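You operate a simulated robot arm through the tools that you are given. There is no shell and no other tool.

The job below is to be done with a simulated robot arm. You get a single attempt, and the scene is never put back.

Task
Switch on and heat zones 1 to 3 as the job card says.
Fine: wait till all zones are at heat and HEAT OK lights. Leave the other controls as they are.
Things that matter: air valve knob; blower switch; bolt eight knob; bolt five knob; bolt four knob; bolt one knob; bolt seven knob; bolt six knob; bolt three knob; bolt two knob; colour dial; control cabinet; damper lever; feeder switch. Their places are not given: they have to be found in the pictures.

It is judged by the outcome, as a careful person would: the job done as asked, and still so three seconds after it is handed in. It fails if anything else is knocked over, pushed out of place, dropped, spilled or broken.

Robot
A 7-joint arm with a two-finger parallel gripper, fixed in place. Base frame: the origin is at the foot of the arm, x ahead of it, y to its left, z up. Units: mm, degrees, N and s.
With the tool pointing down near the work surface it reaches from about 420 to 900 mm from the base axis. Its first joint turns from -17.0 to 126.0 degrees. Payload 1.57 kg.
The tool frame sits at the grasp point between the pads (the TCP): z along the fingers, y along the line on which they close. The tips reach 30 mm beyond it. The gripper opens to 80 mm. The fingers are 17 mm wide and 12 mm thick; the gripper's body (40 by 82 mm) begins 80 mm behind the TCP.
Orientation is that of the tool frame in the base frame, as a unit quaternion [x, y, z, w]. With the fingers straight down and closing along the base's y, the tool's x points along the base's -x, its y along +y and its z along -z.

Tools
- The arm moves only by the tool drive_tool. Its argument "series" is a list of rows, each a list of 3 entries, a list of its own where there are three numbers: the turn, a rotation vector about the tool's x, y, z in rad, then the shift along the tool's x, y, z in mm, then the finger opening in mm, from 0 to 80. In form: [[[ax, ay, az], [tx, ty, tz], hand], ...]. A call has 1 to 20 rows; each row shifts and turns the commanded pose from where the row before left it, along the tool's axes as they then stand. Each row takes 0.2 s and may step no farther than 50 mm and 8.6 degrees from the row before; otherwise, or with a gripper value out of range, the whole call is refused. Where a pose cannot be reached the arm comes as near as it can. A force on the tool above 40 N (or 10 N above the force at the start of the call, whichever is more), or a blocked arm, ends the call early, and 0.2 s more pass. Each finger travels about 45 mm/s and halts on what it meets, pressing with about 33 N; the grip force reading is that of the motor and also rises with nothing between the fingers. The clock runs only during rows and for 0.2 s after the last one: add rows that do not move to give the fingers time. It gives the time, the measured TCP pose, the force on the tool (base axes), the opening and the grip force at its end, in the units of the frame above (readings bear some noise), with the torque about the TCP (base axes, N m) and any sound that the robot's microphone picked up.
- Cameras (640 x 400 px; columns grow to the right, rows downward): "scene" is fixed at [223.9, -505.5, 1778.1]; the picture's right is [-1.00, 0.09, 0.00], its down [0.06, 0.69, -0.72] and it looks along [-0.06, -0.72, -0.69] (base axes); focal length 214 px, centre (320, 200). "wrist" rides on the gripper at [72, -7, -122] in the tool frame; the picture's right is [0.09, 1.00, 0.00], its down [-0.84, 0.08, -0.54] and it looks along [-0.54, 0.05, 0.84] (tool axes); focal length 238 px, centre (320, 200).
- get_image(camera): a new picture of that camera. It takes no simulated time.
- lift_body(by): slides the trunk up (or, below 0, down) by that many mm; the arm rides with it, the base frame stays. It gives what a move gives, with no picture.
- pixel_to_xyz(camera, pixels): there is no depth. For up to 12 entries [column, row, z] of the newest picture of that camera ("zoom" is the newest enlarged one), the place [x, y] in the base frame at which the ray of that pixel passes the height z, good to about 3 mm, but the place of the scene camera against the robot may be out by one fixed shift of up to 12 mm in any direction. It takes no simulated time.
- zoom(camera, box): a new picture of the part [left, top, right, bottom] of that camera's present view, enlarged. It takes no simulated time.
- close_job(): hands the job in; it is judged then, once.

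Unless the task says otherwise, let go and move clear before handing in.

The tools are called after "Request:" as name(argument=value, ...) on one line, values as JSON. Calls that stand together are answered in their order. drive_tool: Moves the arm, as the interface text tells. Its arguments: {"type":"object","properties":{"series":{"type":"array","items":{"type":"array"}}},"required":["series"]} The other tools are called the same way: lift_body (by) slides the trunk up or down; get_image (camera) takes a picture; pixel_to_xyz (camera, pixels) gives the place at which the rays of pixels pass given heights; zoom (camera, box) takes an enlarged picture of a part of a camera's view; close_job () hands the job in.

At the start:

```text
clock: 0.0
position: [433.4, -21.5, 1459.7]
ee_rot: [-0.001, 1.0, 0.0, 0.0]
contact_force: [0.7, 1.2, -0.2]
ft_torque: [-0.02, -0.01, 0.02]
gripper_width: 79.9
grasp_force: 0.1
trunk travel left (down, up): [-700.0, 90.0]
```

scene: 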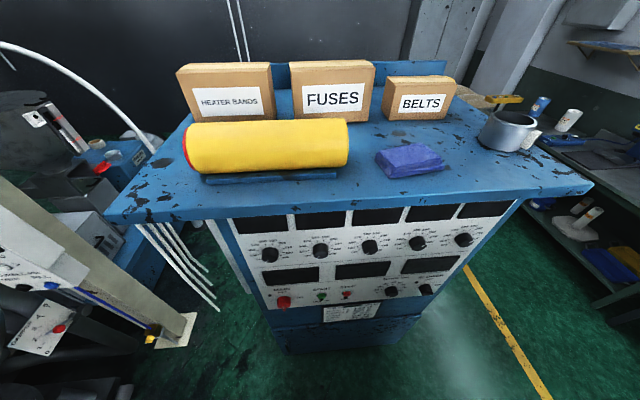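
wrist: 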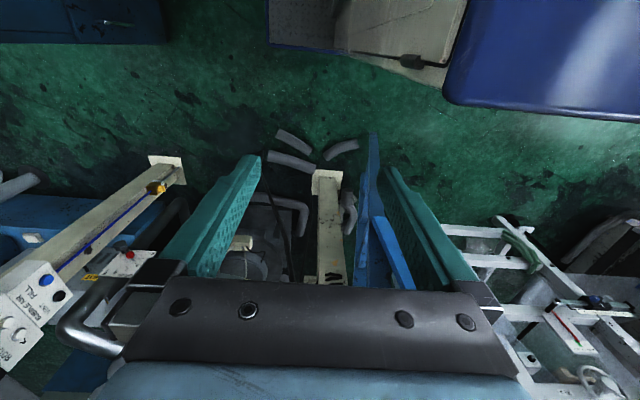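

The scene view shows a blue cabinet with a white panel of knobs around pixels (230-510, 200-310) and a card near (350, 312). I'll zoom in on the panel and the other parts of the view to find the job card.

Request:
zoom(camera="scene", box=[220, 195, 380, 325])

Request:
zoom(camera="scene", box=[350, 195, 530, 325])

Request:
zoom(camera="scene", box=[0, 80, 220, 380])

Request:
zoom(camera="scene", box=[440, 60, 640, 300])

Request:
zoom(camera="wrist", box=[0, 150, 220, 390])

```text
3.08 times, centred on (300, 260) of scene
```

zoom: 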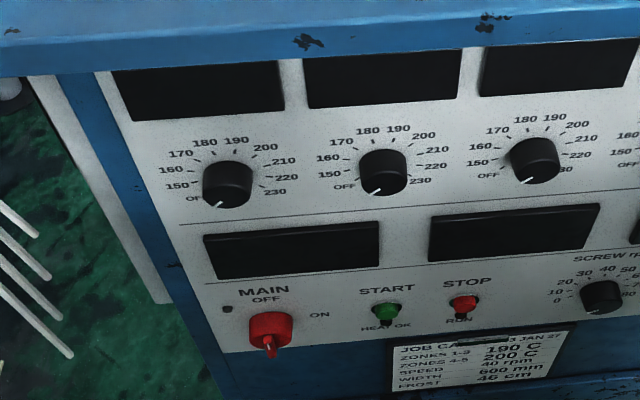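

```text
3.08 times, centred on (440, 260) of scene
```

zoom: 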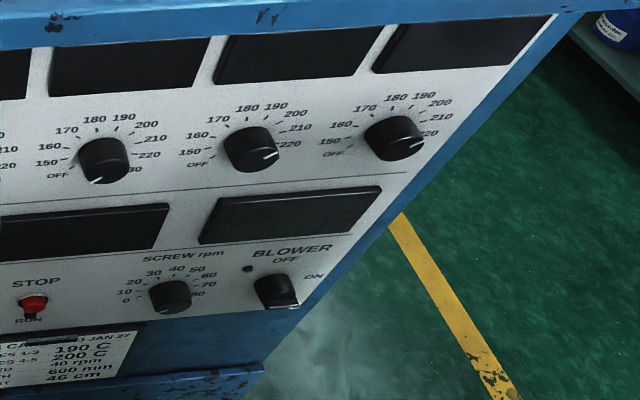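

```text
1.33 times, centred on (110, 230) of scene
```

zoom: 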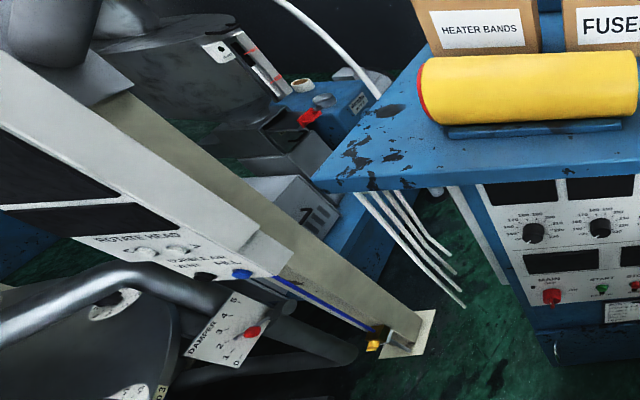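

```text
1.67 times, centred on (540, 180) of scene
```

zoom: 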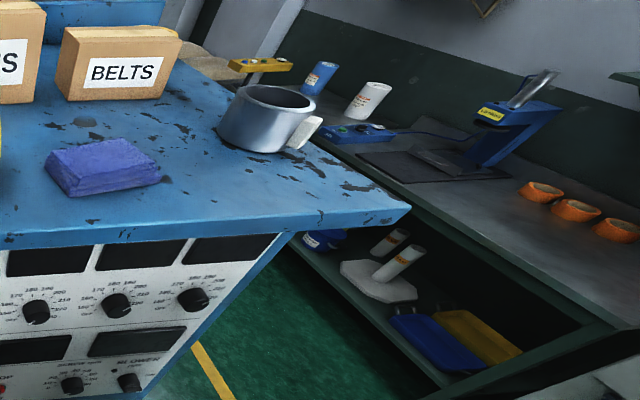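

```text
1.67 times, centred on (110, 270) of wrist
```

zoom: 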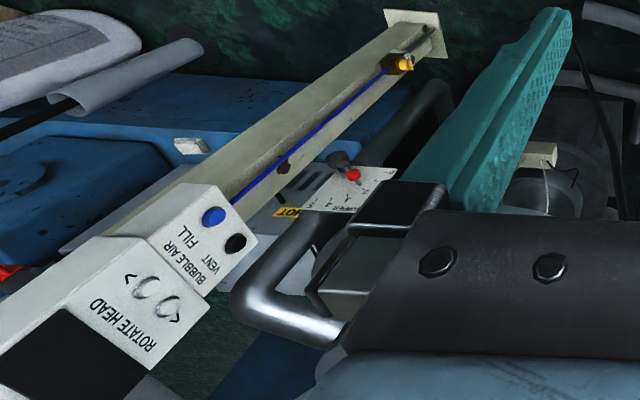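

The job card near (350, 312) appears to read zones 1-3 190 C; I'll zoom closer on the card, the knob labels and the switches to be certain.

Request:
zoom(camera="scene", box=[315, 295, 395, 325])

Request:
zoom(camera="scene", box=[230, 225, 310, 275])

Request:
zoom(camera="scene", box=[290, 220, 400, 270])

Request:
zoom(camera="scene", box=[390, 220, 500, 270])

Request:
zoom(camera="scene", box=[260, 275, 360, 315])

Request:
zoom(camera="scene", box=[370, 265, 470, 305])

```text
8.00 times, centred on (355, 310) of scene
```

zoom: 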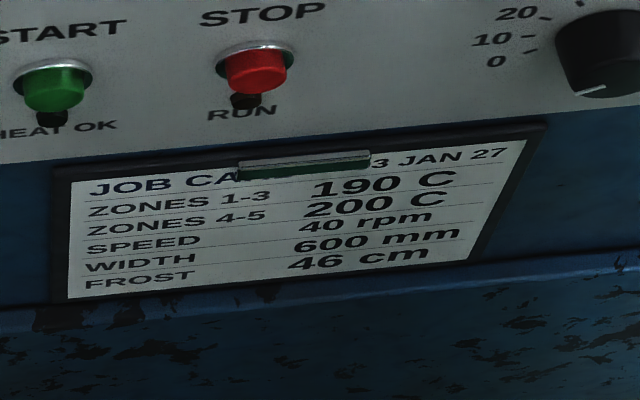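

```text
8.00 times, centred on (270, 250) of scene
```

zoom: 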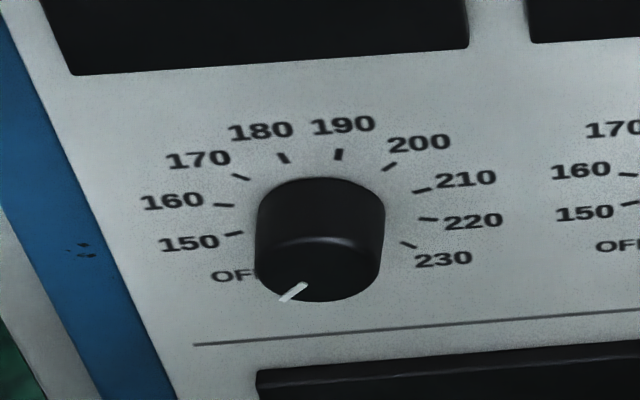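

```text
5.82 times, centred on (345, 245) of scene
```

zoom: 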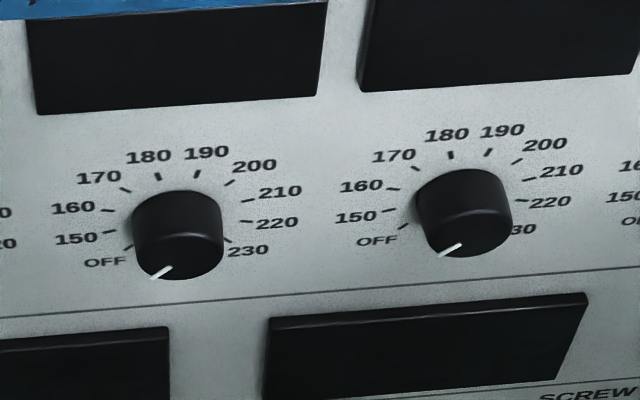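

```text
5.82 times, centred on (445, 245) of scene
```

zoom: 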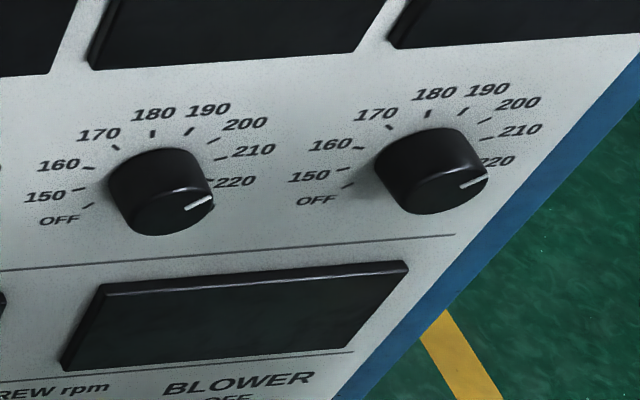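

```text
6.40 times, centred on (310, 295) of scene
```

zoom: 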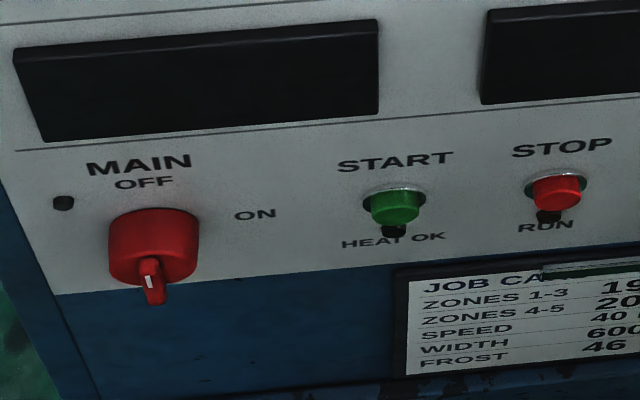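

```text
6.40 times, centred on (420, 285) of scene
```

zoom: 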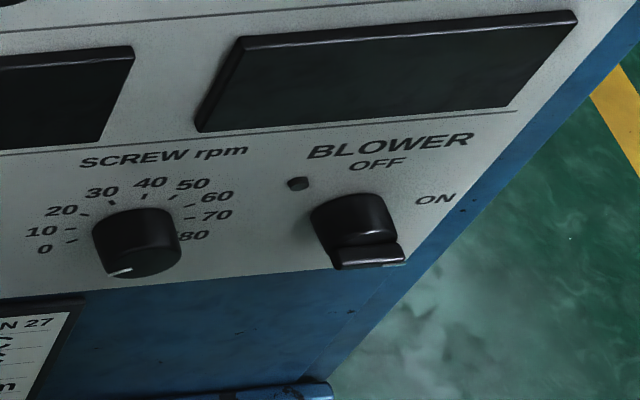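

The card (around pixel (355, 310)) reads zones 1-3 190 C, zones 4-5 200 C. The three left knobs are at OFF and MAIN, the red knob at (283, 302), is OFF. The panel faces +y at roughly y≈-950, so first I'll turn the tool in place to point along -y with tool x up, which lets the wrist camera see the panel.

Request:
drive_tool(series=[[[0.0806, 0.0806, -0.0806], [0, 0, 0], 80], [[0.0806, 0.0806, -0.0806], [0, 0, 0], 80], [[0.0806, 0.0806, -0.0806], [0, 0, 0], 80], [[0.0806, 0.0806, -0.0806], [0, 0, 0], 80], [[0.0806, 0.0806, -0.0806], [0, 0, 0], 80]])

Request:
get_image(camera="wrist")

Request:
get_image(camera="scene")

```text
clock: 1.2
position: [465.4, 1.1, 1384.2]
ee_rot: [-0.138, 0.971, -0.138, -0.136]
contact_force: [0.4, 0.1, -0.1]
ft_torque: [0.01, 0.0, 0.0]
gripper_width: 80.0
grasp_force: 0.1
out of reach, approached as far as the arm can: row 2, 3, 4, 5
trunk travel left (down, up): [-700.0, 90.0]
```

```text
taken
```

wrist: 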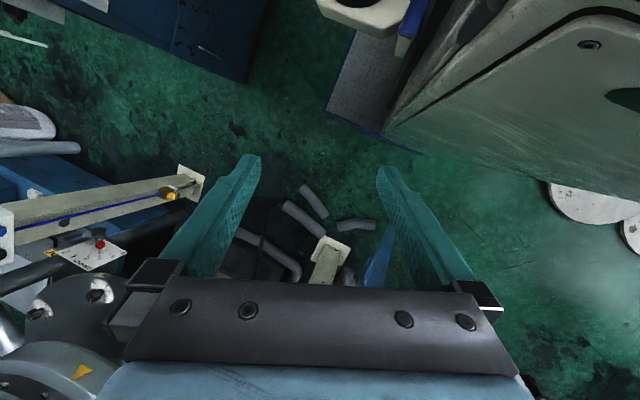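

```text
taken
```

scene: 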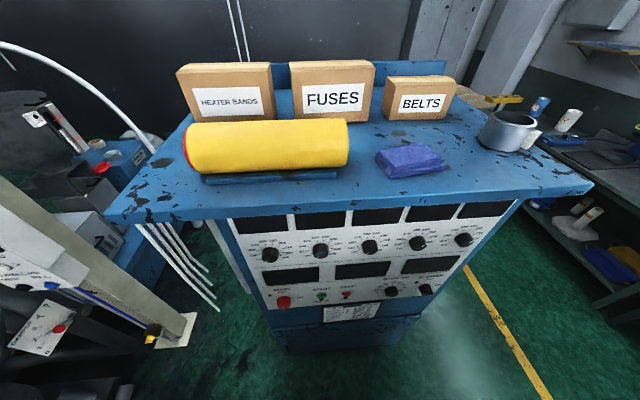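

The tool turned only about 28° before the arm ran out of reach: it reads z=1384, so it is near the top of its workspace. The wrist view shows open floor below, so I'll lower along the tool axis before turning further.

Request:
drive_tool(series=[[[0, 0, 0], [0, 0, 40], 80], [[0, 0, 0], [0, 0, 40], 80], [[0, 0, 0], [0, 0, 40], 80], [[0, 0, 0], [0, 0, 40], 80]])

Request:
get_image(camera="wrist")

```text
clock: 2.2
position: [428.0, -46.5, 1236.7]
ee_rot: [-0.137, 0.972, -0.137, -0.135]
contact_force: [0.2, -0.1, 0.1]
ft_torque: [-0.01, 0.03, 0.02]
gripper_width: 80.1
grasp_force: 0.1
trunk travel left (down, up): [-700.0, 90.0]
```

```text
taken
```

wrist: 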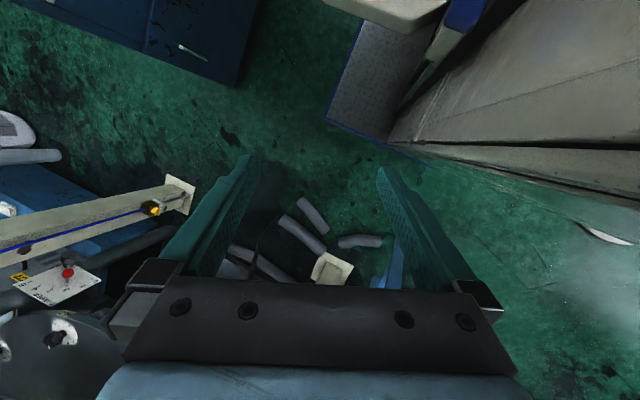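

The lowering went freely (z=1237) and the wrist view shows clear space. I'll keep turning toward -y with small sideways steps and check for reach limits.

Request:
drive_tool(series=[[[0.0806, 0.0806, -0.0806], [0, 0, 0], 80], [[0.0806, 0.0806, -0.0806], [0, 0, 0], 80], [[0.0806, 0.0806, -0.0806], [0, 0, 0], 80], [[0.0806, 0.0806, -0.0806], [0, 0, 0], 80], [[0.0806, 0.0806, -0.0806], [0, 0, 0], 80], [[0.0806, 0.0806, -0.0806], [0, 0, 0], 80]])

Request:
get_image(camera="wrist")

Request:
get_image(camera="scene")

```text
clock: 3.6
position: [434.6, -62.6, 1236.4]
ee_rot: [-0.345, 0.796, -0.346, -0.357]
contact_force: [0.1, 0.3, 0.4]
ft_torque: [0.0, 0.02, 0.0]
gripper_width: 80.2
grasp_force: 0.0
trunk travel left (down, up): [-700.0, 90.0]
```

```text
taken
```

wrist: 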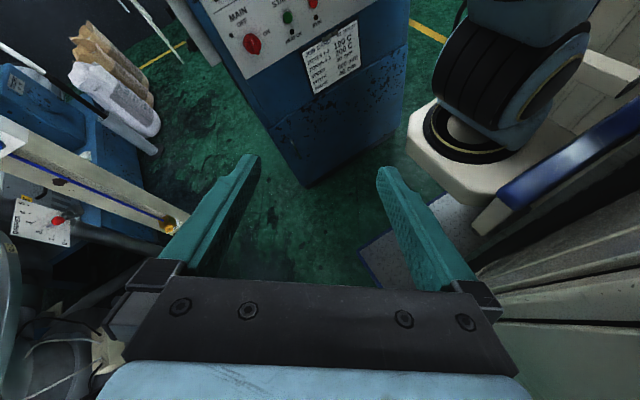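

```text
taken
```

scene: 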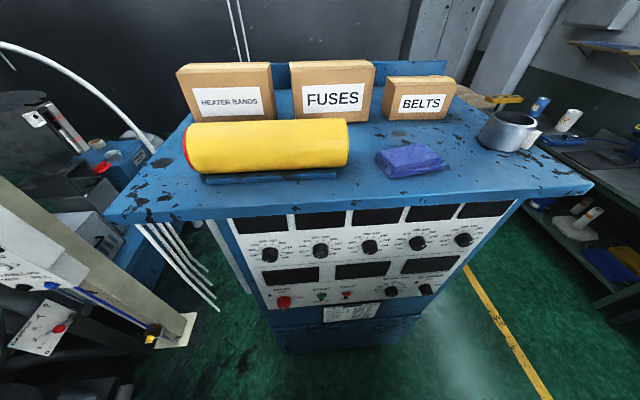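

The wrist view now shows the lower panel (MAIN at (252, 43), the job card at (330, 60)) and the robot's own pedestal at right. I'll finish the turn so the tool points straight along -y.

Request:
drive_tool(series=[[[0.0766, 0.0766, -0.0766], [0, 0, 0], 80], [[0.0766, 0.0766, -0.0766], [0, 0, 0], 80], [[0.0766, 0.0766, -0.0766], [0, 0, 0], 80], [[0.0766, 0.0766, -0.0766], [0, 0, 0], 80], [[0.0766, 0.0766, -0.0766], [0, 0, 0], 80], [[0.0766, 0.0766, -0.0766], [0, 0, 0], 80]])

Request:
get_image(camera="wrist")

```text
clock: 5.2
position: [441.1, -133.5, 1185.0]
ee_rot: [-0.484, 0.521, -0.48, -0.515]
contact_force: [0.7, -0.1, 0.0]
ft_torque: [-0.01, 0.01, 0.02]
gripper_width: 79.9
grasp_force: 0.0
out of reach, approached as far as the arm can: row 2, 3, 4, 5, 6
trunk travel left (down, up): [-700.0, 90.0]
stopped in row 6: the arm was blocked; the commanded pose is now the measured one
```

```text
taken
```

wrist: 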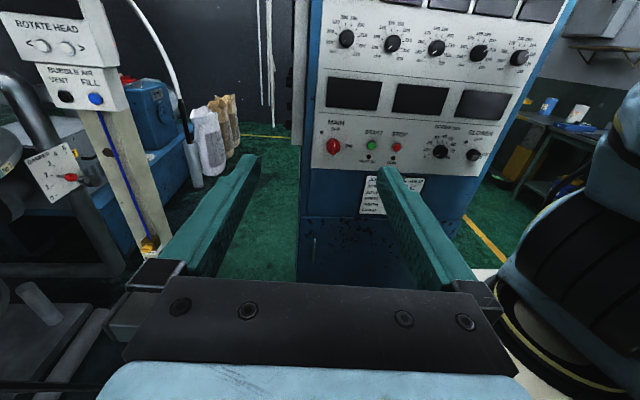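

MAIN (wrist (333, 146), scene (283, 302)) triangulates to about (325, -830, 953). The zone knobs (wrist (346, 39) to (519, 58)) come out near z≈1280, x≈326 down to -225. I'll look at the whole panel in the scene and wrist views before approaching.

Request:
get_image(camera="scene")

Request:
zoom(camera="wrist", box=[310, 0, 550, 150])

Request:
zoom(camera="wrist", box=[310, 120, 510, 220])

```text
taken
```

scene: 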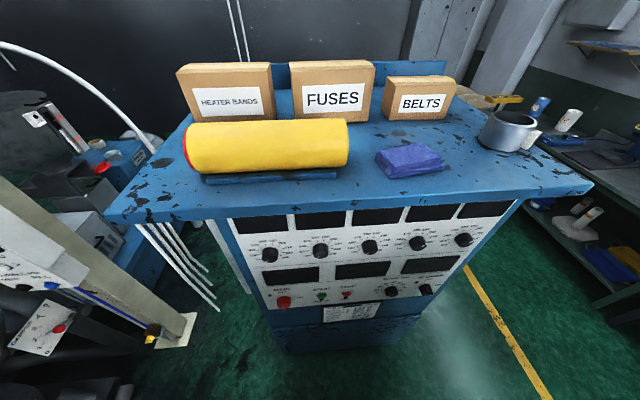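

```text
2.67 times, centred on (430, 75) of wrist
```

zoom: 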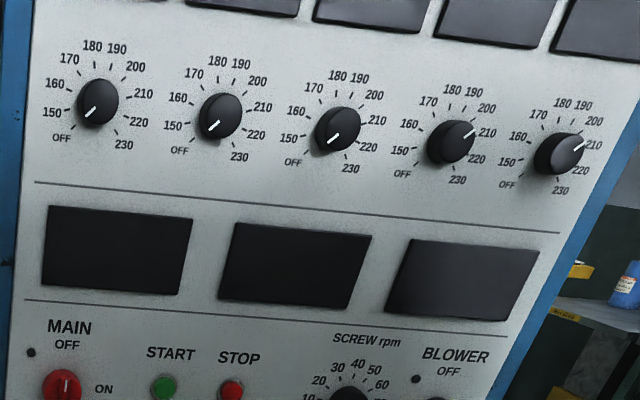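

```text
3.20 times, centred on (410, 170) of wrist
```

zoom: 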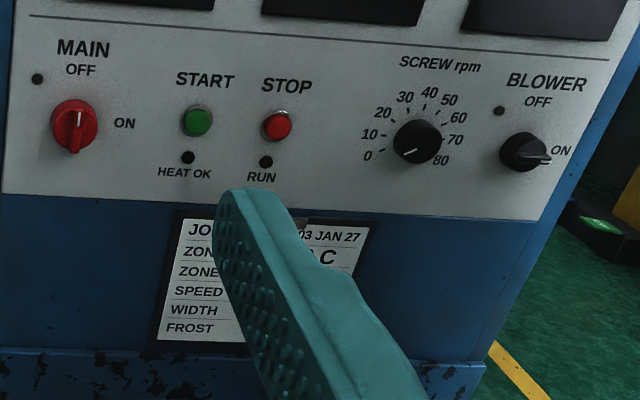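

MAIN's handle points to OFF at top with ON at right, BLOWER is already ON, and zones 4-5 sit at about 200. The space ahead is clear, so I'll advance toward the panel along tool z, shifting slightly toward -x.

Request:
drive_tool(series=[[[0.03, 0, 0], [0, 10, 30], 80], [[0.03, 0, 0], [0, 10, 30], 80], [[0.012, 0, 0], [0, 10, 30], 80], [[0, 0, 0], [0, 10, 30], 80], [[0, 0, 0], [0, 10, 30], 80], [[0, 0, 0], [0, 10, 30], 80]])

Request:
get_image(camera="wrist")

Request:
get_image(camera="scene")

```text
clock: 6.6
position: [438.0, -272.8, 1209.6]
ee_rot: [0.507, -0.494, 0.509, 0.49]
contact_force: [0.8, 0.1, 0.5]
ft_torque: [0.02, 0.02, -0.03]
gripper_width: 79.8
grasp_force: 0.0
out of reach, approached as far as the arm can: row 3, 4, 5, 6
trunk travel left (down, up): [-700.0, 90.0]
```

```text
taken
```

wrist: 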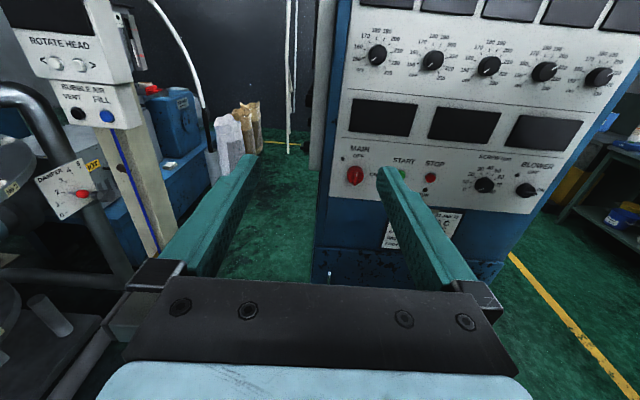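

```text
taken
```

scene: 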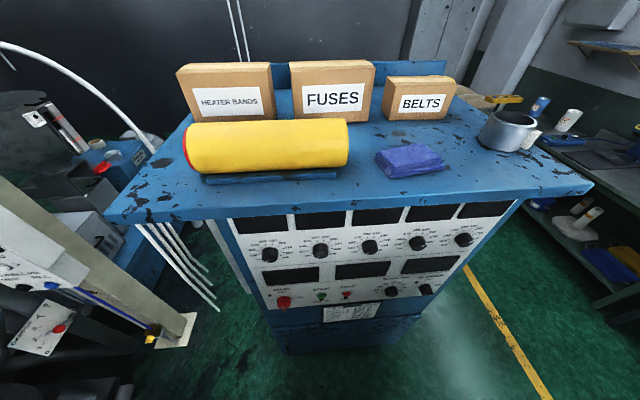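

The arm again reported reach limits, at (438, -273, 1210), though the view ahead is clear. I'll probe which directions are free with a small move to -x and then down.

Request:
drive_tool(series=[[[0, 0, 0], [0, 30, 0], 80], [[0, 0, 0], [0, 30, 0], 80]])

Request:
drive_tool(series=[[[0, 0, 0], [-40, 0, 0], 80], [[0, 0, 0], [-40, 0, 0], 80]])

Request:
get_image(camera="wrist")

```text
clock: 7.2
position: [426.7, -258.7, 1231.3]
ee_rot: [0.507, -0.495, 0.509, 0.49]
contact_force: [0.9, -1.0, -0.2]
ft_torque: [-0.02, 0.01, -0.03]
gripper_width: 80.1
grasp_force: 0.1
out of reach, approached as far as the arm can: row 1, 2
trunk travel left (down, up): [-700.0, 90.0]
```

```text
clock: 7.8
position: [441.2, -251.4, 1155.2]
ee_rot: [0.506, -0.495, 0.509, 0.49]
contact_force: [-0.2, 1.1, 0.5]
ft_torque: [0.03, 0.01, 0.06]
gripper_width: 79.8
grasp_force: 0.1
out of reach, approached as far as the arm can: row 1, 2
trunk travel left (down, up): [-700.0, 90.0]
```

```text
taken
```

wrist: 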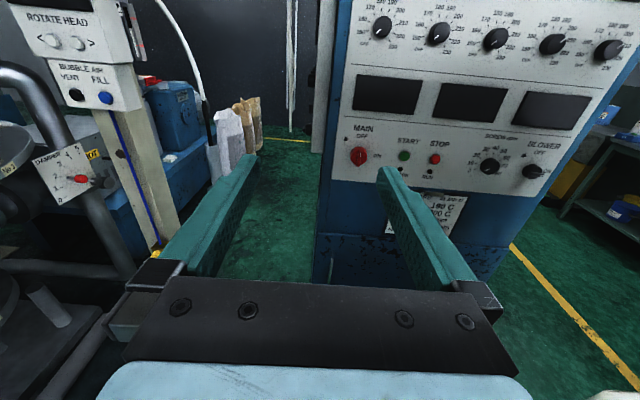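

Moving to -x slid off sideways with no contact force, so a wrist joint limit looks likely, probably from my rolling the tool to camera-up. I'll roll the tool +90° about its own axis and see whether that frees the arm.

Request:
drive_tool(series=[[[0, 0, 0.131], [0, 0, 0], 80], [[0, 0, 0.131], [0, 0, 0], 80], [[0, 0, 0.131], [0, 0, 0], 80], [[0, 0, 0.131], [0, 0, 0], 80], [[0, 0, 0.131], [0, 0, 0], 80], [[0, 0, 0.131], [0, 0, 0], 80], [[0, 0, 0.131], [0, 0, 0], 80], [[0, 0, 0.131], [0, 0, 0], 80], [[0, 0, 0.131], [0, 0, 0], 80], [[0, 0, 0.131], [0, 0, 0], 80], [[0, 0, 0.131], [0, 0, 0], 80], [[0, 0, 0.131], [0, 0, 0], 80]])

Request:
get_image(camera="wrist")

```text
clock: 10.4
position: [444.9, -253.3, 1152.7]
ee_rot: [-0.008, 0.709, -0.705, 0.015]
contact_force: [-1.1, -0.1, 0.0]
ft_torque: [0.0, -0.01, 0.02]
gripper_width: 79.9
grasp_force: 0.0
trunk travel left (down, up): [-700.0, 90.0]
```

```text
taken
```

wrist: 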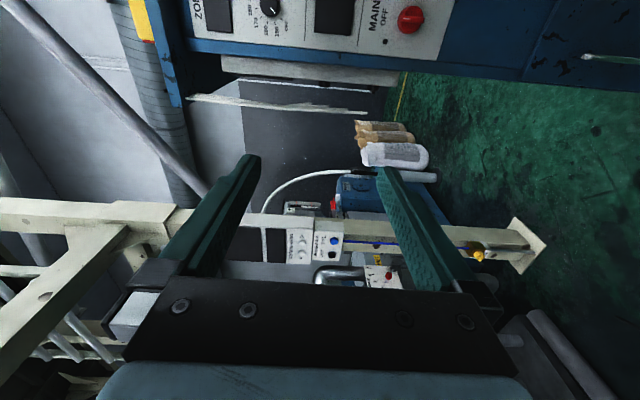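

The roll went through with no reach warning (the camera now looks sideways). I'll try advancing toward -x and -y again.

Request:
drive_tool(series=[[[0, 0, 0], [10, 0, 35], 80], [[0, 0, 0], [10, 0, 35], 80], [[0, 0, 0], [10, 0, 35], 80], [[0, 0, 0], [10, 0, 35], 80]])

```text
clock: 11.4
position: [458.5, -389.1, 1157.7]
ee_rot: [-0.008, 0.708, -0.706, 0.013]
contact_force: [0.0, 0.9, 0.0]
ft_torque: [0.0, -0.01, 0.0]
gripper_width: 79.8
grasp_force: 0.1
out of reach, approached as far as the arm can: row 1, 2, 3, 4
trunk travel left (down, up): [-700.0, 90.0]
```

The arm slid forward to (458, -389, 1158) with no contact. I'll push farther toward -y to learn how far it reaches.

Request:
drive_tool(series=[[[0, 0, 0], [0, 0, 40], 80], [[0, 0, 0], [0, 0, 40], 80], [[0, 0, 0], [0, 0, 40], 80], [[0, 0, 0], [0, 0, 40], 80]])

Request:
get_image(camera="wrist")

Request:
get_image(camera="scene")

```text
clock: 12.4
position: [466.5, -549.6, 1157.5]
ee_rot: [-0.008, 0.708, -0.706, 0.014]
contact_force: [0.3, 0.5, 0.5]
ft_torque: [0.03, -0.01, -0.01]
gripper_width: 79.9
grasp_force: 0.1
trunk travel left (down, up): [-700.0, 90.0]
```

```text
taken
```

wrist: 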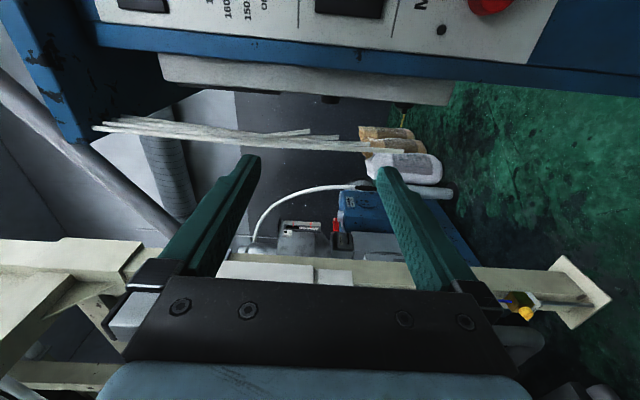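

```text
taken
```

scene: 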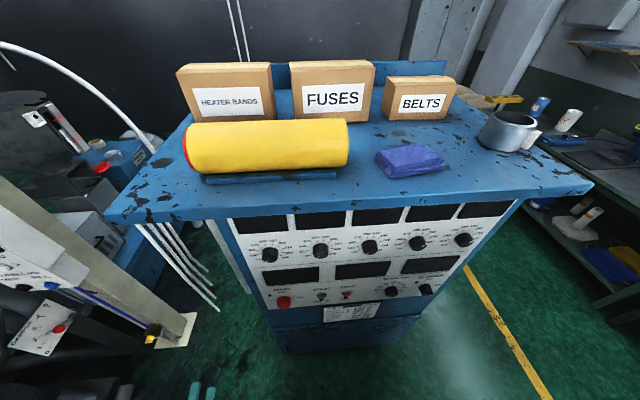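

At (466, -550, 1158) there was no reach warning, and the fingertips now show at the bottom of the scene view, around (200, 390). I'll continue -y a little and try toward -x again.

Request:
drive_tool(series=[[[0, 0, 0], [30, 0, 10], 80], [[0, 0, 0], [30, 0, 10], 80], [[0, 0, 0], [30, 0, 10], 80]])

```text
clock: 13.2
position: [377.7, -582.4, 1155.4]
ee_rot: [-0.009, 0.708, -0.706, 0.015]
contact_force: [1.3, 0.5, 0.4]
ft_torque: [-0.01, -0.01, 0.01]
gripper_width: 80.2
grasp_force: 0.0
trunk travel left (down, up): [-700.0, 90.0]
```

The -x motion is now free (x=378). I'll continue toward the panel centre, staying well short of the panel face at y≈-850.

Request:
drive_tool(series=[[[0, 0, 0], [30, 0, 15], 80], [[0, 0, 0], [30, 0, 15], 80], [[0, 0, 0], [30, 0, 15], 80], [[0, 0, 0], [30, 0, 15], 80]])

Request:
get_image(camera="scene")

Request:
get_image(camera="wrist")

```text
clock: 14.2
position: [261.2, -645.6, 1152.0]
ee_rot: [-0.009, 0.711, -0.703, 0.014]
contact_force: [-0.7, -0.3, -0.1]
ft_torque: [0.02, 0.03, 0.1]
gripper_width: 80.1
grasp_force: 0.0
out of reach, approached as far as the arm can: row 4
trunk travel left (down, up): [-700.0, 90.0]
```

```text
taken
```

scene: 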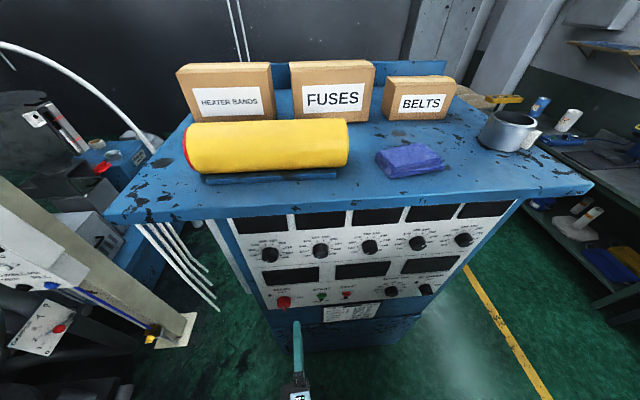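

```text
taken
```

wrist: 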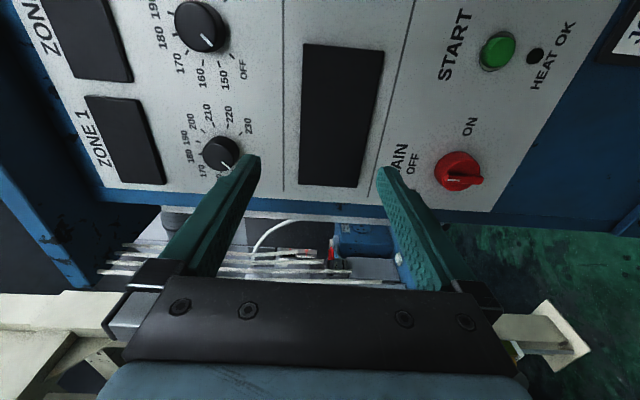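

The labels now read ZONE 1 on the leftmost display, which confirms the order. The last step hit a reach limit at (261, -646, 1152). I'll test whether the limit is in -y or -x by going straight forward a little.

Request:
drive_tool(series=[[[0, 0, 0], [0, 0, 20], 80], [[0, 0, 0], [0, 0, 20], 80]])

```text
clock: 14.8
position: [260.5, -685.5, 1157.9]
ee_rot: [-0.008, 0.709, -0.705, 0.012]
contact_force: [1.3, -0.2, -0.6]
ft_torque: [0.0, 0.0, -0.04]
gripper_width: 80.2
grasp_force: 0.1
out of reach, approached as far as the arm can: row 1, 2
trunk travel left (down, up): [-700.0, 90.0]
```

It went forward to y=-685 while drifting 6 mm upward, so a higher pose relative to the trunk may be freer. I'll raise the tool and try -x again.

Request:
drive_tool(series=[[[0, 0, 0], [0, -30, 0], 80], [[0, 0, 0], [0, -30, 0], 80], [[0, 0, 0], [20, 0, 0], 80], [[0, 0, 0], [20, 0, 0], 80]])

```text
clock: 15.8
position: [236.8, -686.5, 1219.4]
ee_rot: [-0.007, 0.708, -0.706, 0.012]
contact_force: [-0.7, 0.1, 0.6]
ft_torque: [0.0, -0.01, -0.01]
gripper_width: 80.1
grasp_force: 0.0
out of reach, approached as far as the arm can: row 4
trunk travel left (down, up): [-700.0, 90.0]
```

Raising helped (x=237 at z=1219). I'll go further up and try -x again to map the free region.

Request:
drive_tool(series=[[[0, 0, 0], [0, -40, 0], 80], [[0, 0, 0], [0, -40, 0], 80], [[0, 0, 0], [0, -20, 0], 80], [[0, 0, 0], [30, 0, 0], 80], [[0, 0, 0], [30, 0, 0], 80], [[0, 0, 0], [30, 0, 0], 80]])

Request:
get_image(camera="scene")

Request:
get_image(camera="wrist")

```text
clock: 17.2
position: [219.8, -706.0, 1317.2]
ee_rot: [0.002, 0.709, -0.705, 0.005]
contact_force: [0.7, 0.1, -0.8]
ft_torque: [0.02, 0.03, -0.01]
gripper_width: 80.0
grasp_force: 0.1
out of reach, approached as far as the arm can: row 4, 5, 6
trunk travel left (down, up): [-700.0, 90.0]
```

```text
taken
```

scene: 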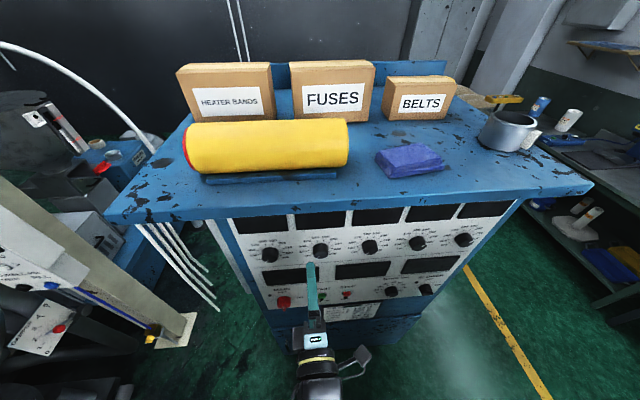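

```text
taken
```

wrist: 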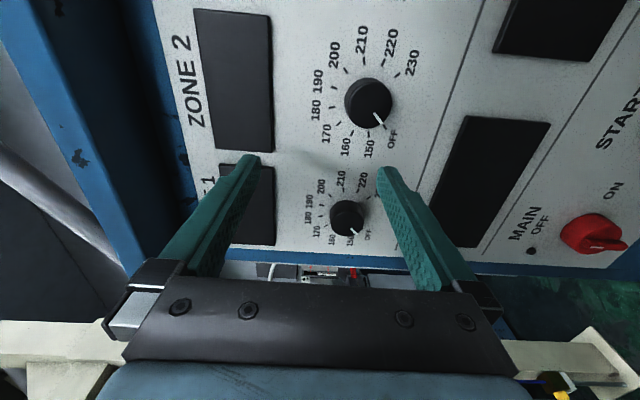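

The arm reached (220, -706, 1317) before the limit, and the hand shows in the scene at (312, 300). I'll look closely at the hand and forearm in the scene view to understand the arm's posture.

Request:
zoom(camera="scene", box=[240, 240, 400, 400])

Request:
zoom(camera="wrist", box=[280, 60, 440, 260])

```text
2.50 times, centred on (320, 320) of scene
```

zoom: 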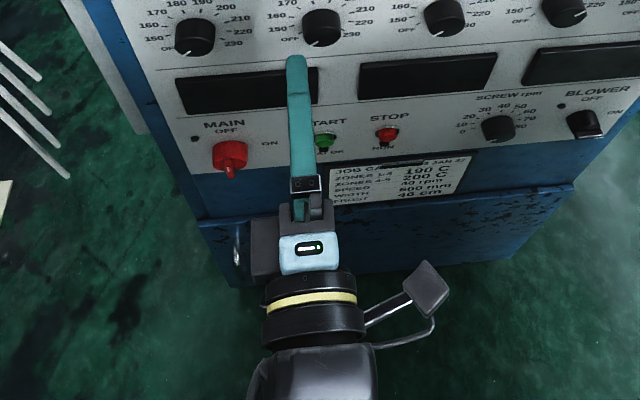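

```text
2.00 times, centred on (360, 160) of wrist
```

zoom: 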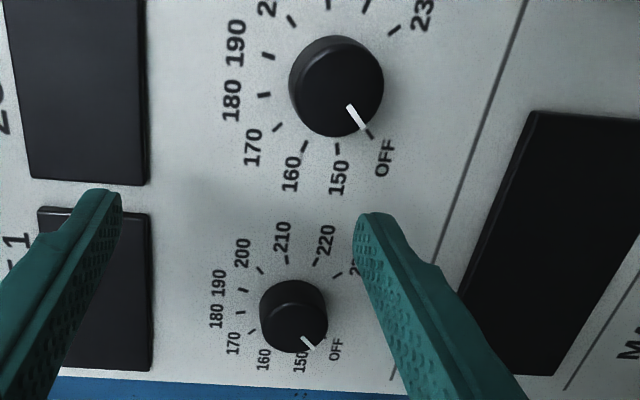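

From two wrist views, knob 1's cap triangulates to about (328, -826, 1273) and knob 2 to (190, -826, 1272), spacing 138 mm. I'll move in front of knob 1 with a standoff.

Request:
drive_tool(series=[[[0, 0, 0], [-27, 11, 5], 80], [[0, 0, 0], [-27, 11, 5], 80], [[0, 0, 0], [-27, 11, 5], 80], [[0, 0, 0], [-27, 11, 5], 80]])

Request:
get_image(camera="wrist")

Request:
get_image(camera="scene")

```text
clock: 18.2
position: [330.5, -721.6, 1275.5]
ee_rot: [-0.008, 0.707, -0.707, 0.014]
contact_force: [-0.2, 0.3, 0.7]
ft_torque: [0.04, -0.01, 0.04]
gripper_width: 80.1
grasp_force: 0.0
trunk travel left (down, up): [-700.0, 90.0]
```

```text
taken
```

wrist: 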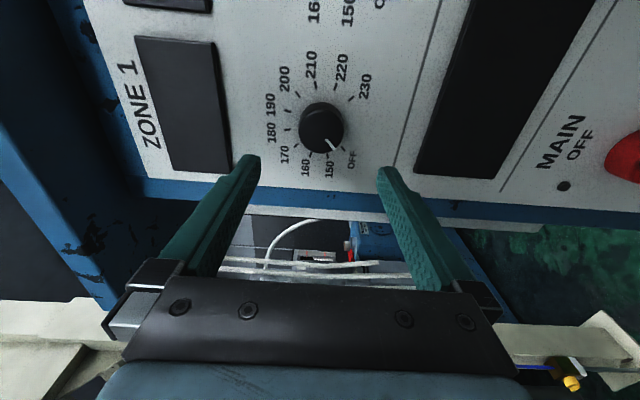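

```text
taken
```

scene: 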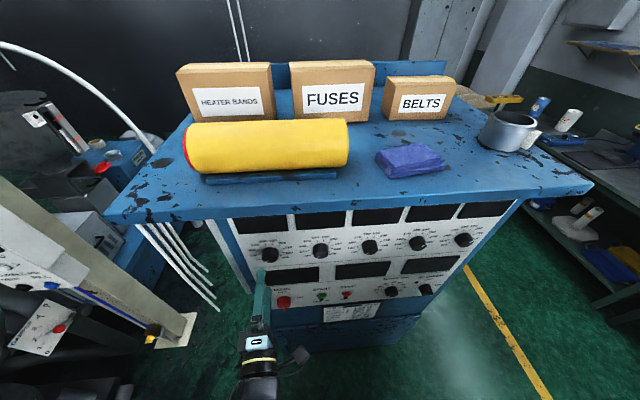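

I'm now in front of knob 1 at (330, -722, 1276) with no reach limit. I'll zoom the wrist view on the knob to refine its centre, then test how far the wrist can roll here.

Request:
zoom(camera="wrist", box=[240, 60, 400, 200])

Request:
drive_tool(series=[[[0, 0, -0.14], [0, 0, 0], 80], [[0, 0, -0.14], [0, 0, 0], 80], [[0, 0, -0.14], [0, 0, 0], 80], [[0, 0, -0.14], [0, 0, 0], 80], [[0, 0, -0.14], [0, 0, 0], 80], [[0, 0, -0.14], [0, 0, 0], 80], [[0, 0, -0.14], [0, 0, 0], 80], [[0, 0, -0.14], [0, 0, 0], 80]])

Request:
get_image(camera="wrist")

```text
2.86 times, centred on (320, 130) of wrist
```

zoom: 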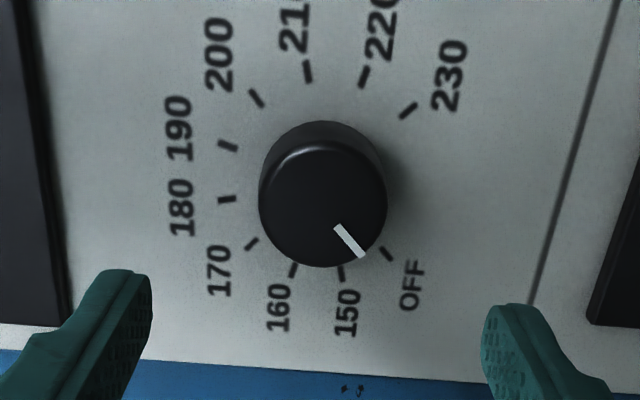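

```text
clock: 20.0
position: [331.5, -720.5, 1274.8]
ee_rot: [0.384, -0.595, 0.605, 0.364]
contact_force: [-0.5, 0.6, -0.2]
ft_torque: [-0.02, -0.02, -0.01]
gripper_width: 80.1
grasp_force: 0.0
trunk travel left (down, up): [-700.0, 90.0]
```

```text
taken
```

wrist: 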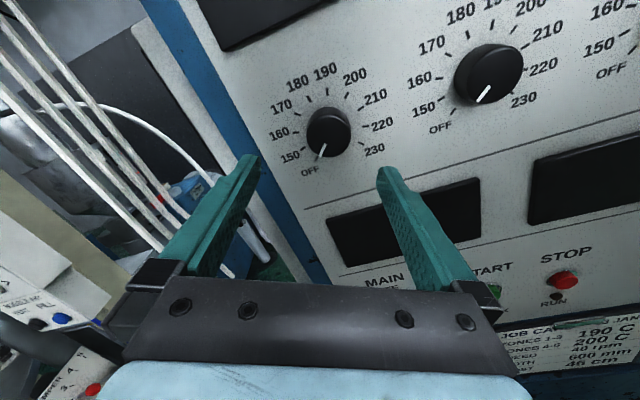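

The roll to nearly camera-up was free. I'll keep rolling the negative way to find how much turn I can get in one grip.

Request:
drive_tool(series=[[[0, 0, -0.14], [0, 0, 0], 80], [[0, 0, -0.14], [0, 0, 0], 80], [[0, 0, -0.14], [0, 0, 0], 80], [[0, 0, -0.14], [0, 0, 0], 80], [[0, 0, -0.14], [0, 0, 0], 80], [[0, 0, -0.14], [0, 0, 0], 80]])

Request:
get_image(camera="wrist")

```text
clock: 21.4
position: [331.5, -720.9, 1273.4]
ee_rot: [0.594, -0.386, 0.405, 0.578]
contact_force: [-0.4, -0.4, 0.4]
ft_torque: [0.01, -0.01, 0.01]
gripper_width: 79.8
grasp_force: 0.1
trunk travel left (down, up): [-700.0, 90.0]
```

```text
taken
```

wrist: 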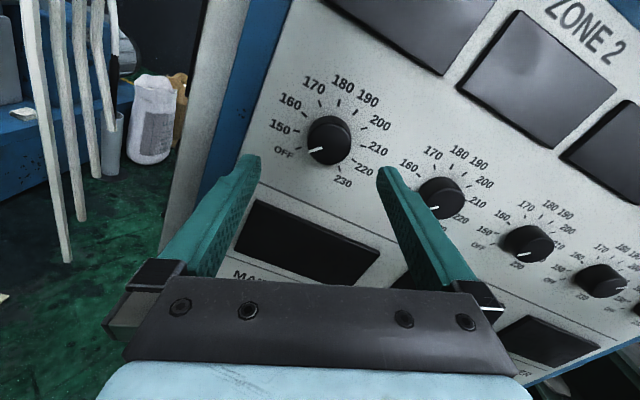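

Still free at this roll (camera tilted about -22° from up). I'll go about 40° further negative so that a single grip can cover the full 150° from OFF to 190.

Request:
drive_tool(series=[[[0, 0, -0.14], [0, 0, 0], 80], [[0, 0, -0.14], [0, 0, 0], 80], [[0, 0, -0.14], [0, 0, 0], 80], [[0, 0, -0.14], [0, 0, 0], 80], [[0, 0, -0.14], [0, 0, 0], 80]])

Request:
get_image(camera="wrist")

```text
clock: 22.6
position: [330.1, -721.5, 1273.9]
ee_rot: [0.69, -0.16, 0.182, 0.682]
contact_force: [-0.3, -0.1, 0.3]
ft_torque: [-0.01, -0.02, -0.04]
gripper_width: 80.1
grasp_force: 0.0
trunk travel left (down, up): [-700.0, 90.0]
```

```text
taken
```

wrist: 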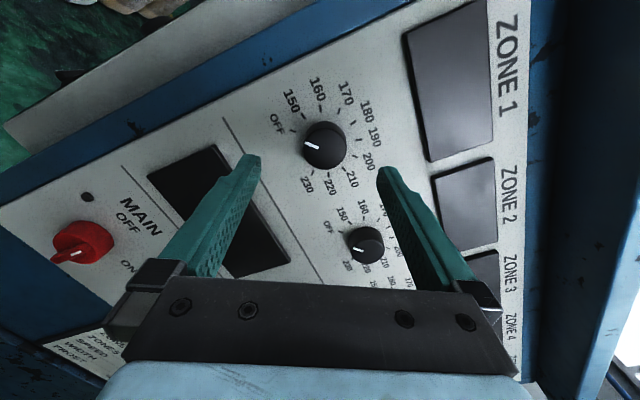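

The roll is still free at about -62° from camera-up, so one grip can cover the 150°. I'll zoom to refine the knob's centre from this side.

Request:
zoom(camera="wrist", box=[260, 90, 400, 200])

Request:
get_image(camera="scene")

```text
3.64 times, centred on (330, 145) of wrist
```

zoom: 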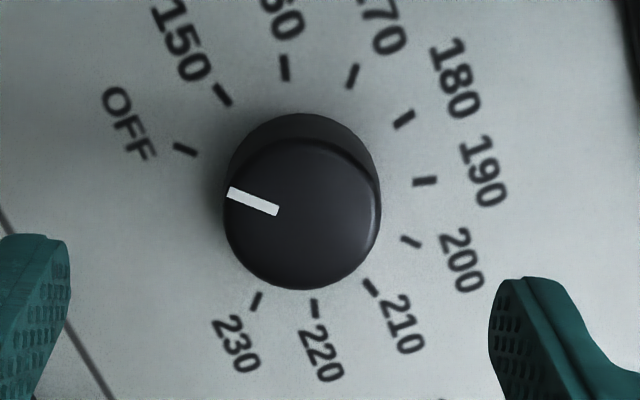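

```text
taken
```

scene: 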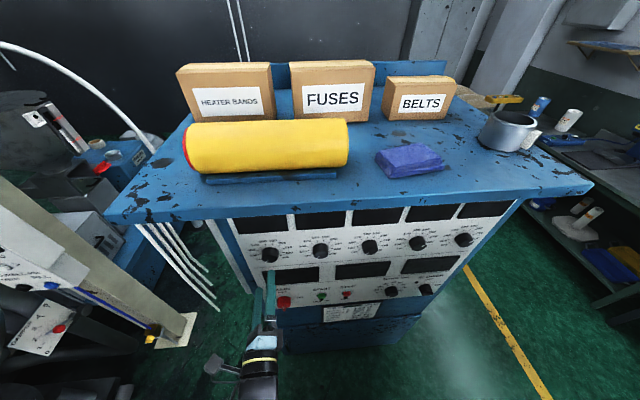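

Using the tick ring and knob cap from both wrist views, the panel face is at y≈-837 and the knob front at y≈-811, with its centre near (324, 1274.5). I'll square up the yaw and advance so the pads straddle the knob, with the tips about 7 mm off the panel.

Request:
drive_tool(series=[[[-0.0155, -0.029, 0], [0, 0, 0], 80], [[0, 0, 0], [-2.5, 1.7, 20], 80], [[0, 0, 0], [-2.6, 1.7, 20], 80], [[0, 0, 0], [0, 0, 15], 80]])

Request:
get_image(camera="wrist")

Request:
get_image(camera="scene")

```text
clock: 23.6
position: [323.2, -777.0, 1273.2]
ee_rot: [0.687, -0.172, 0.172, 0.685]
contact_force: [0.0, 0.2, 0.6]
ft_torque: [0.04, 0.01, 0.0]
gripper_width: 80.0
grasp_force: 0.0
trunk travel left (down, up): [-700.0, 90.0]
```

```text
taken
```

wrist: 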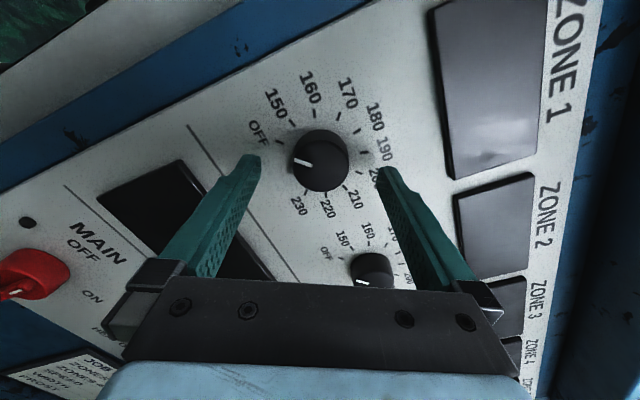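

```text
taken
```

scene: 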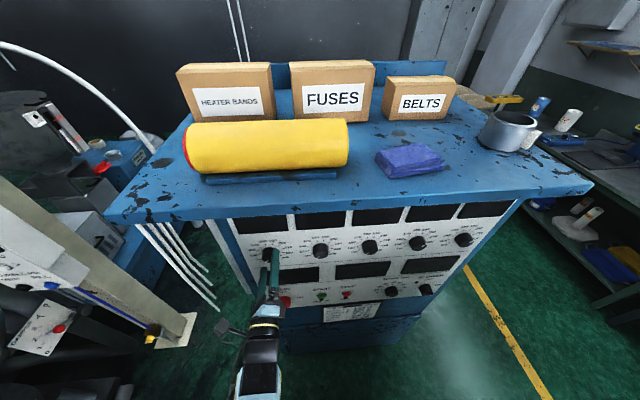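

The pads straddle the knob cap, at wrist (320, 163), and the alignment error is about 1-2 mm. I'll advance the last 23 mm slowly, then close on the knob.

Request:
drive_tool(series=[[[0, 0, 0], [0.5, 0, 8], 80], [[0, 0, 0], [0.5, 0, 8], 80], [[0, 0, 0], [0.5, 0, 7], 80]])

Request:
get_image(camera="wrist")

Request:
zoom(camera="scene", box=[220, 220, 330, 300])

```text
clock: 24.4
position: [325.5, -800.2, 1276.4]
ee_rot: [0.686, -0.171, 0.172, 0.685]
contact_force: [0.6, -0.1, -0.6]
ft_torque: [-0.03, -0.01, -0.02]
gripper_width: 80.2
grasp_force: 0.0
trunk travel left (down, up): [-700.0, 90.0]
```

```text
taken
```

wrist: 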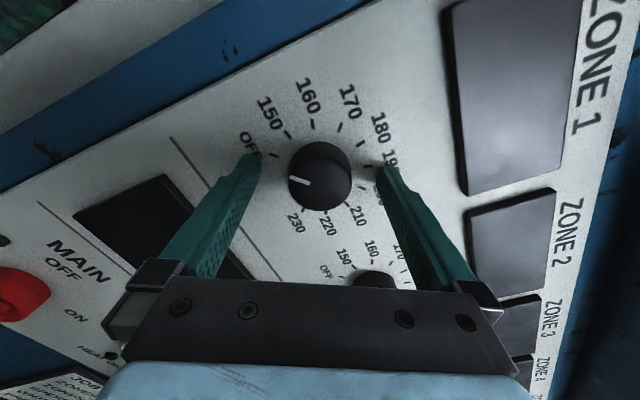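

```text
5.00 times, centred on (275, 260) of scene
```

zoom: 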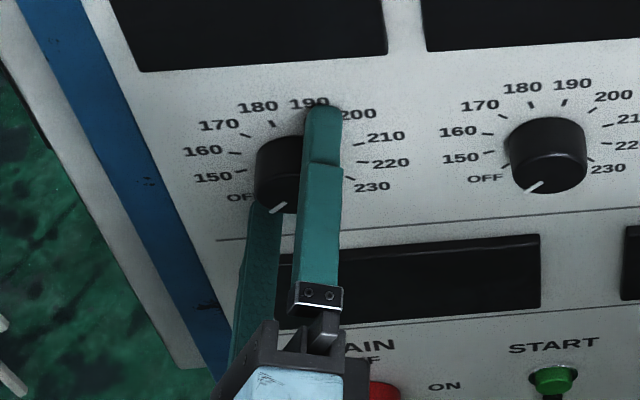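

The fingertips are 7 mm off the panel on each side of the knob, with no contact. I'll zoom the wrist view to check centring before closing.

Request:
zoom(camera="wrist", box=[240, 100, 400, 240])

```text
2.86 times, centred on (320, 170) of wrist
```

zoom: 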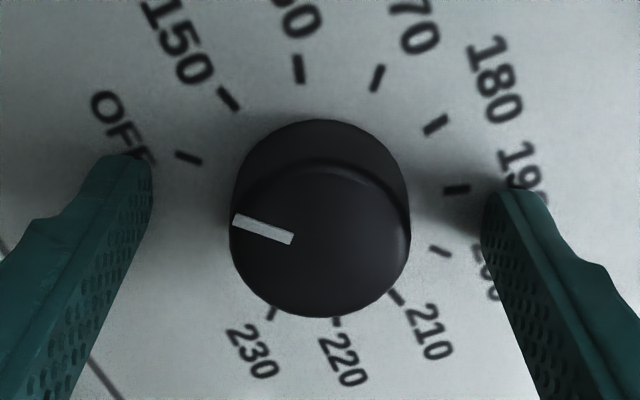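

The cap centre at pixel (320, 183) sits on the tool axis to within about 1-2 mm, and the knob is about 40 mm across. I'll close the gripper on it.

Request:
drive_tool(series=[[[0, 0, 0], [0, 0, 0], 25], [[0, 0, 0], [0, 0, 0], 25], [[0, 0, 0], [0, 0, 0], 25], [[0, 0, 0], [0, 0, 0], 25], [[0, 0, 0], [0, 0, 0], 25]])

Request:
get_image(camera="wrist")

```text
clock: 25.6
position: [325.9, -798.7, 1275.7]
ee_rot: [0.687, -0.172, 0.172, 0.685]
contact_force: [-1.8, -1.4, 2.1]
ft_torque: [-0.07, 0.01, -0.07]
gripper_width: 40.3
grasp_force: 38.6
trunk travel left (down, up): [-700.0, 90.0]
```

```text
taken
```

wrist: 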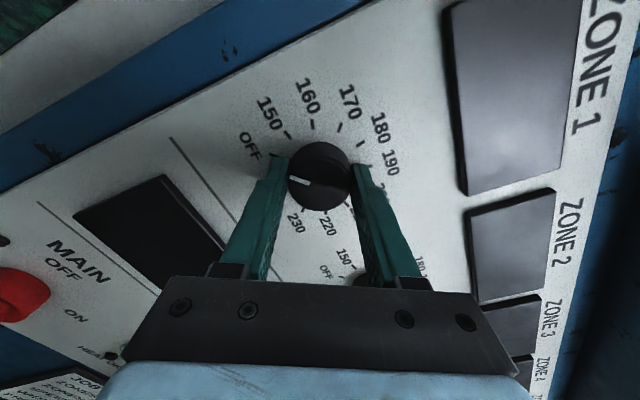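

The knob is gripped (width 40.3 mm, grip 38.6 N) with almost no side force. I'll turn clockwise (positive about tool z) by about 22° first to confirm it follows.

Request:
drive_tool(series=[[[0, 0, 0.13], [0, 0, 0], 25], [[0, 0, 0.13], [0, 0, 0], 25], [[0, 0, 0.13], [0, 0, 0], 25]])

Request:
get_image(camera="wrist")

```text
clock: 26.4
position: [325.1, -799.0, 1276.0]
ee_rot: [0.64, -0.302, 0.301, 0.639]
contact_force: [-1.2, -12.7, 7.3]
ft_torque: [-0.24, 0.02, 0.17]
gripper_width: 40.1
grasp_force: 45.3
trunk travel left (down, up): [-700.0, 90.0]
```

```text
taken
```

wrist: 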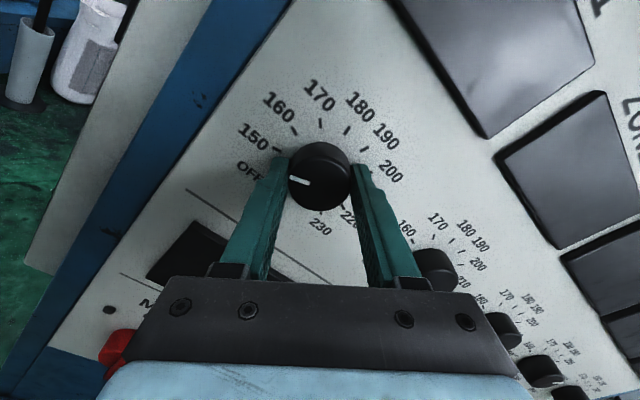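

The knob follows: the pointer keeps its place between the pads at (298, 181) while the dial turned 22° under it. I'll continue turning in steps, keeping an eye on the forces.

Request:
drive_tool(series=[[[0, 0, 0.13], [0, 0, 0], 25], [[0, 0, 0.13], [0, 0, 0], 25], [[0, 0, 0.13], [0, 0, 0], 25], [[0, 0, 0.13], [0, 0, 0], 25], [[0, 0, 0.13], [0, 0, 0], 25], [[0, 0, 0.13], [0, 0, 0], 25], [[0, 0, 0.13], [0, 0, 0], 25], [[0, 0, 0.13], [0, 0, 0], 25]])

Request:
get_image(camera="wrist")

```text
clock: 28.2
position: [324.4, -799.6, 1275.8]
ee_rot: [-0.403, 0.581, -0.58, -0.405]
contact_force: [-7.8, -20.1, 20.7]
ft_torque: [-0.54, -0.02, -0.44]
gripper_width: 40.2
grasp_force: 44.8
trunk travel left (down, up): [-700.0, 90.0]
```

```text
taken
```

wrist: 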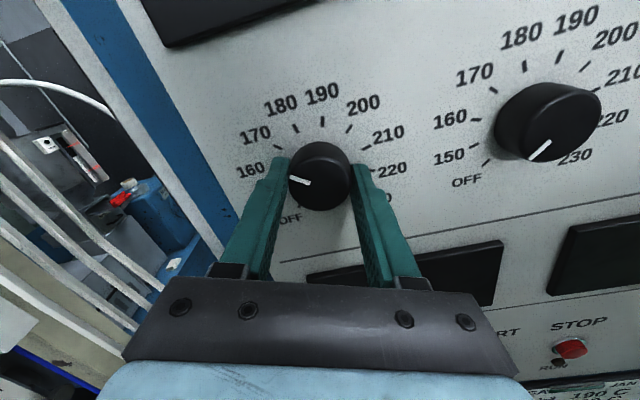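

The knob still follows and is now near 160 to 170, but force has built to about 30 N (up and toward the panel), likely from a small axis mismatch. I'll shift a little in the direction of that force to relieve it before continuing.

Request:
drive_tool(series=[[[0, 0, 0], [1.5, 0, 1.0], 25], [[0, 0, 0], [0, 0, 0], 25]])

```text
clock: 28.8
position: [323.8, -798.6, 1276.3]
ee_rot: [-0.406, 0.58, -0.578, -0.405]
contact_force: [-10.3, -4.8, 9.9]
ft_torque: [-1.29, 0.03, -0.67]
gripper_width: 39.6
grasp_force: 45.2
trunk travel left (down, up): [-700.0, 90.0]
```

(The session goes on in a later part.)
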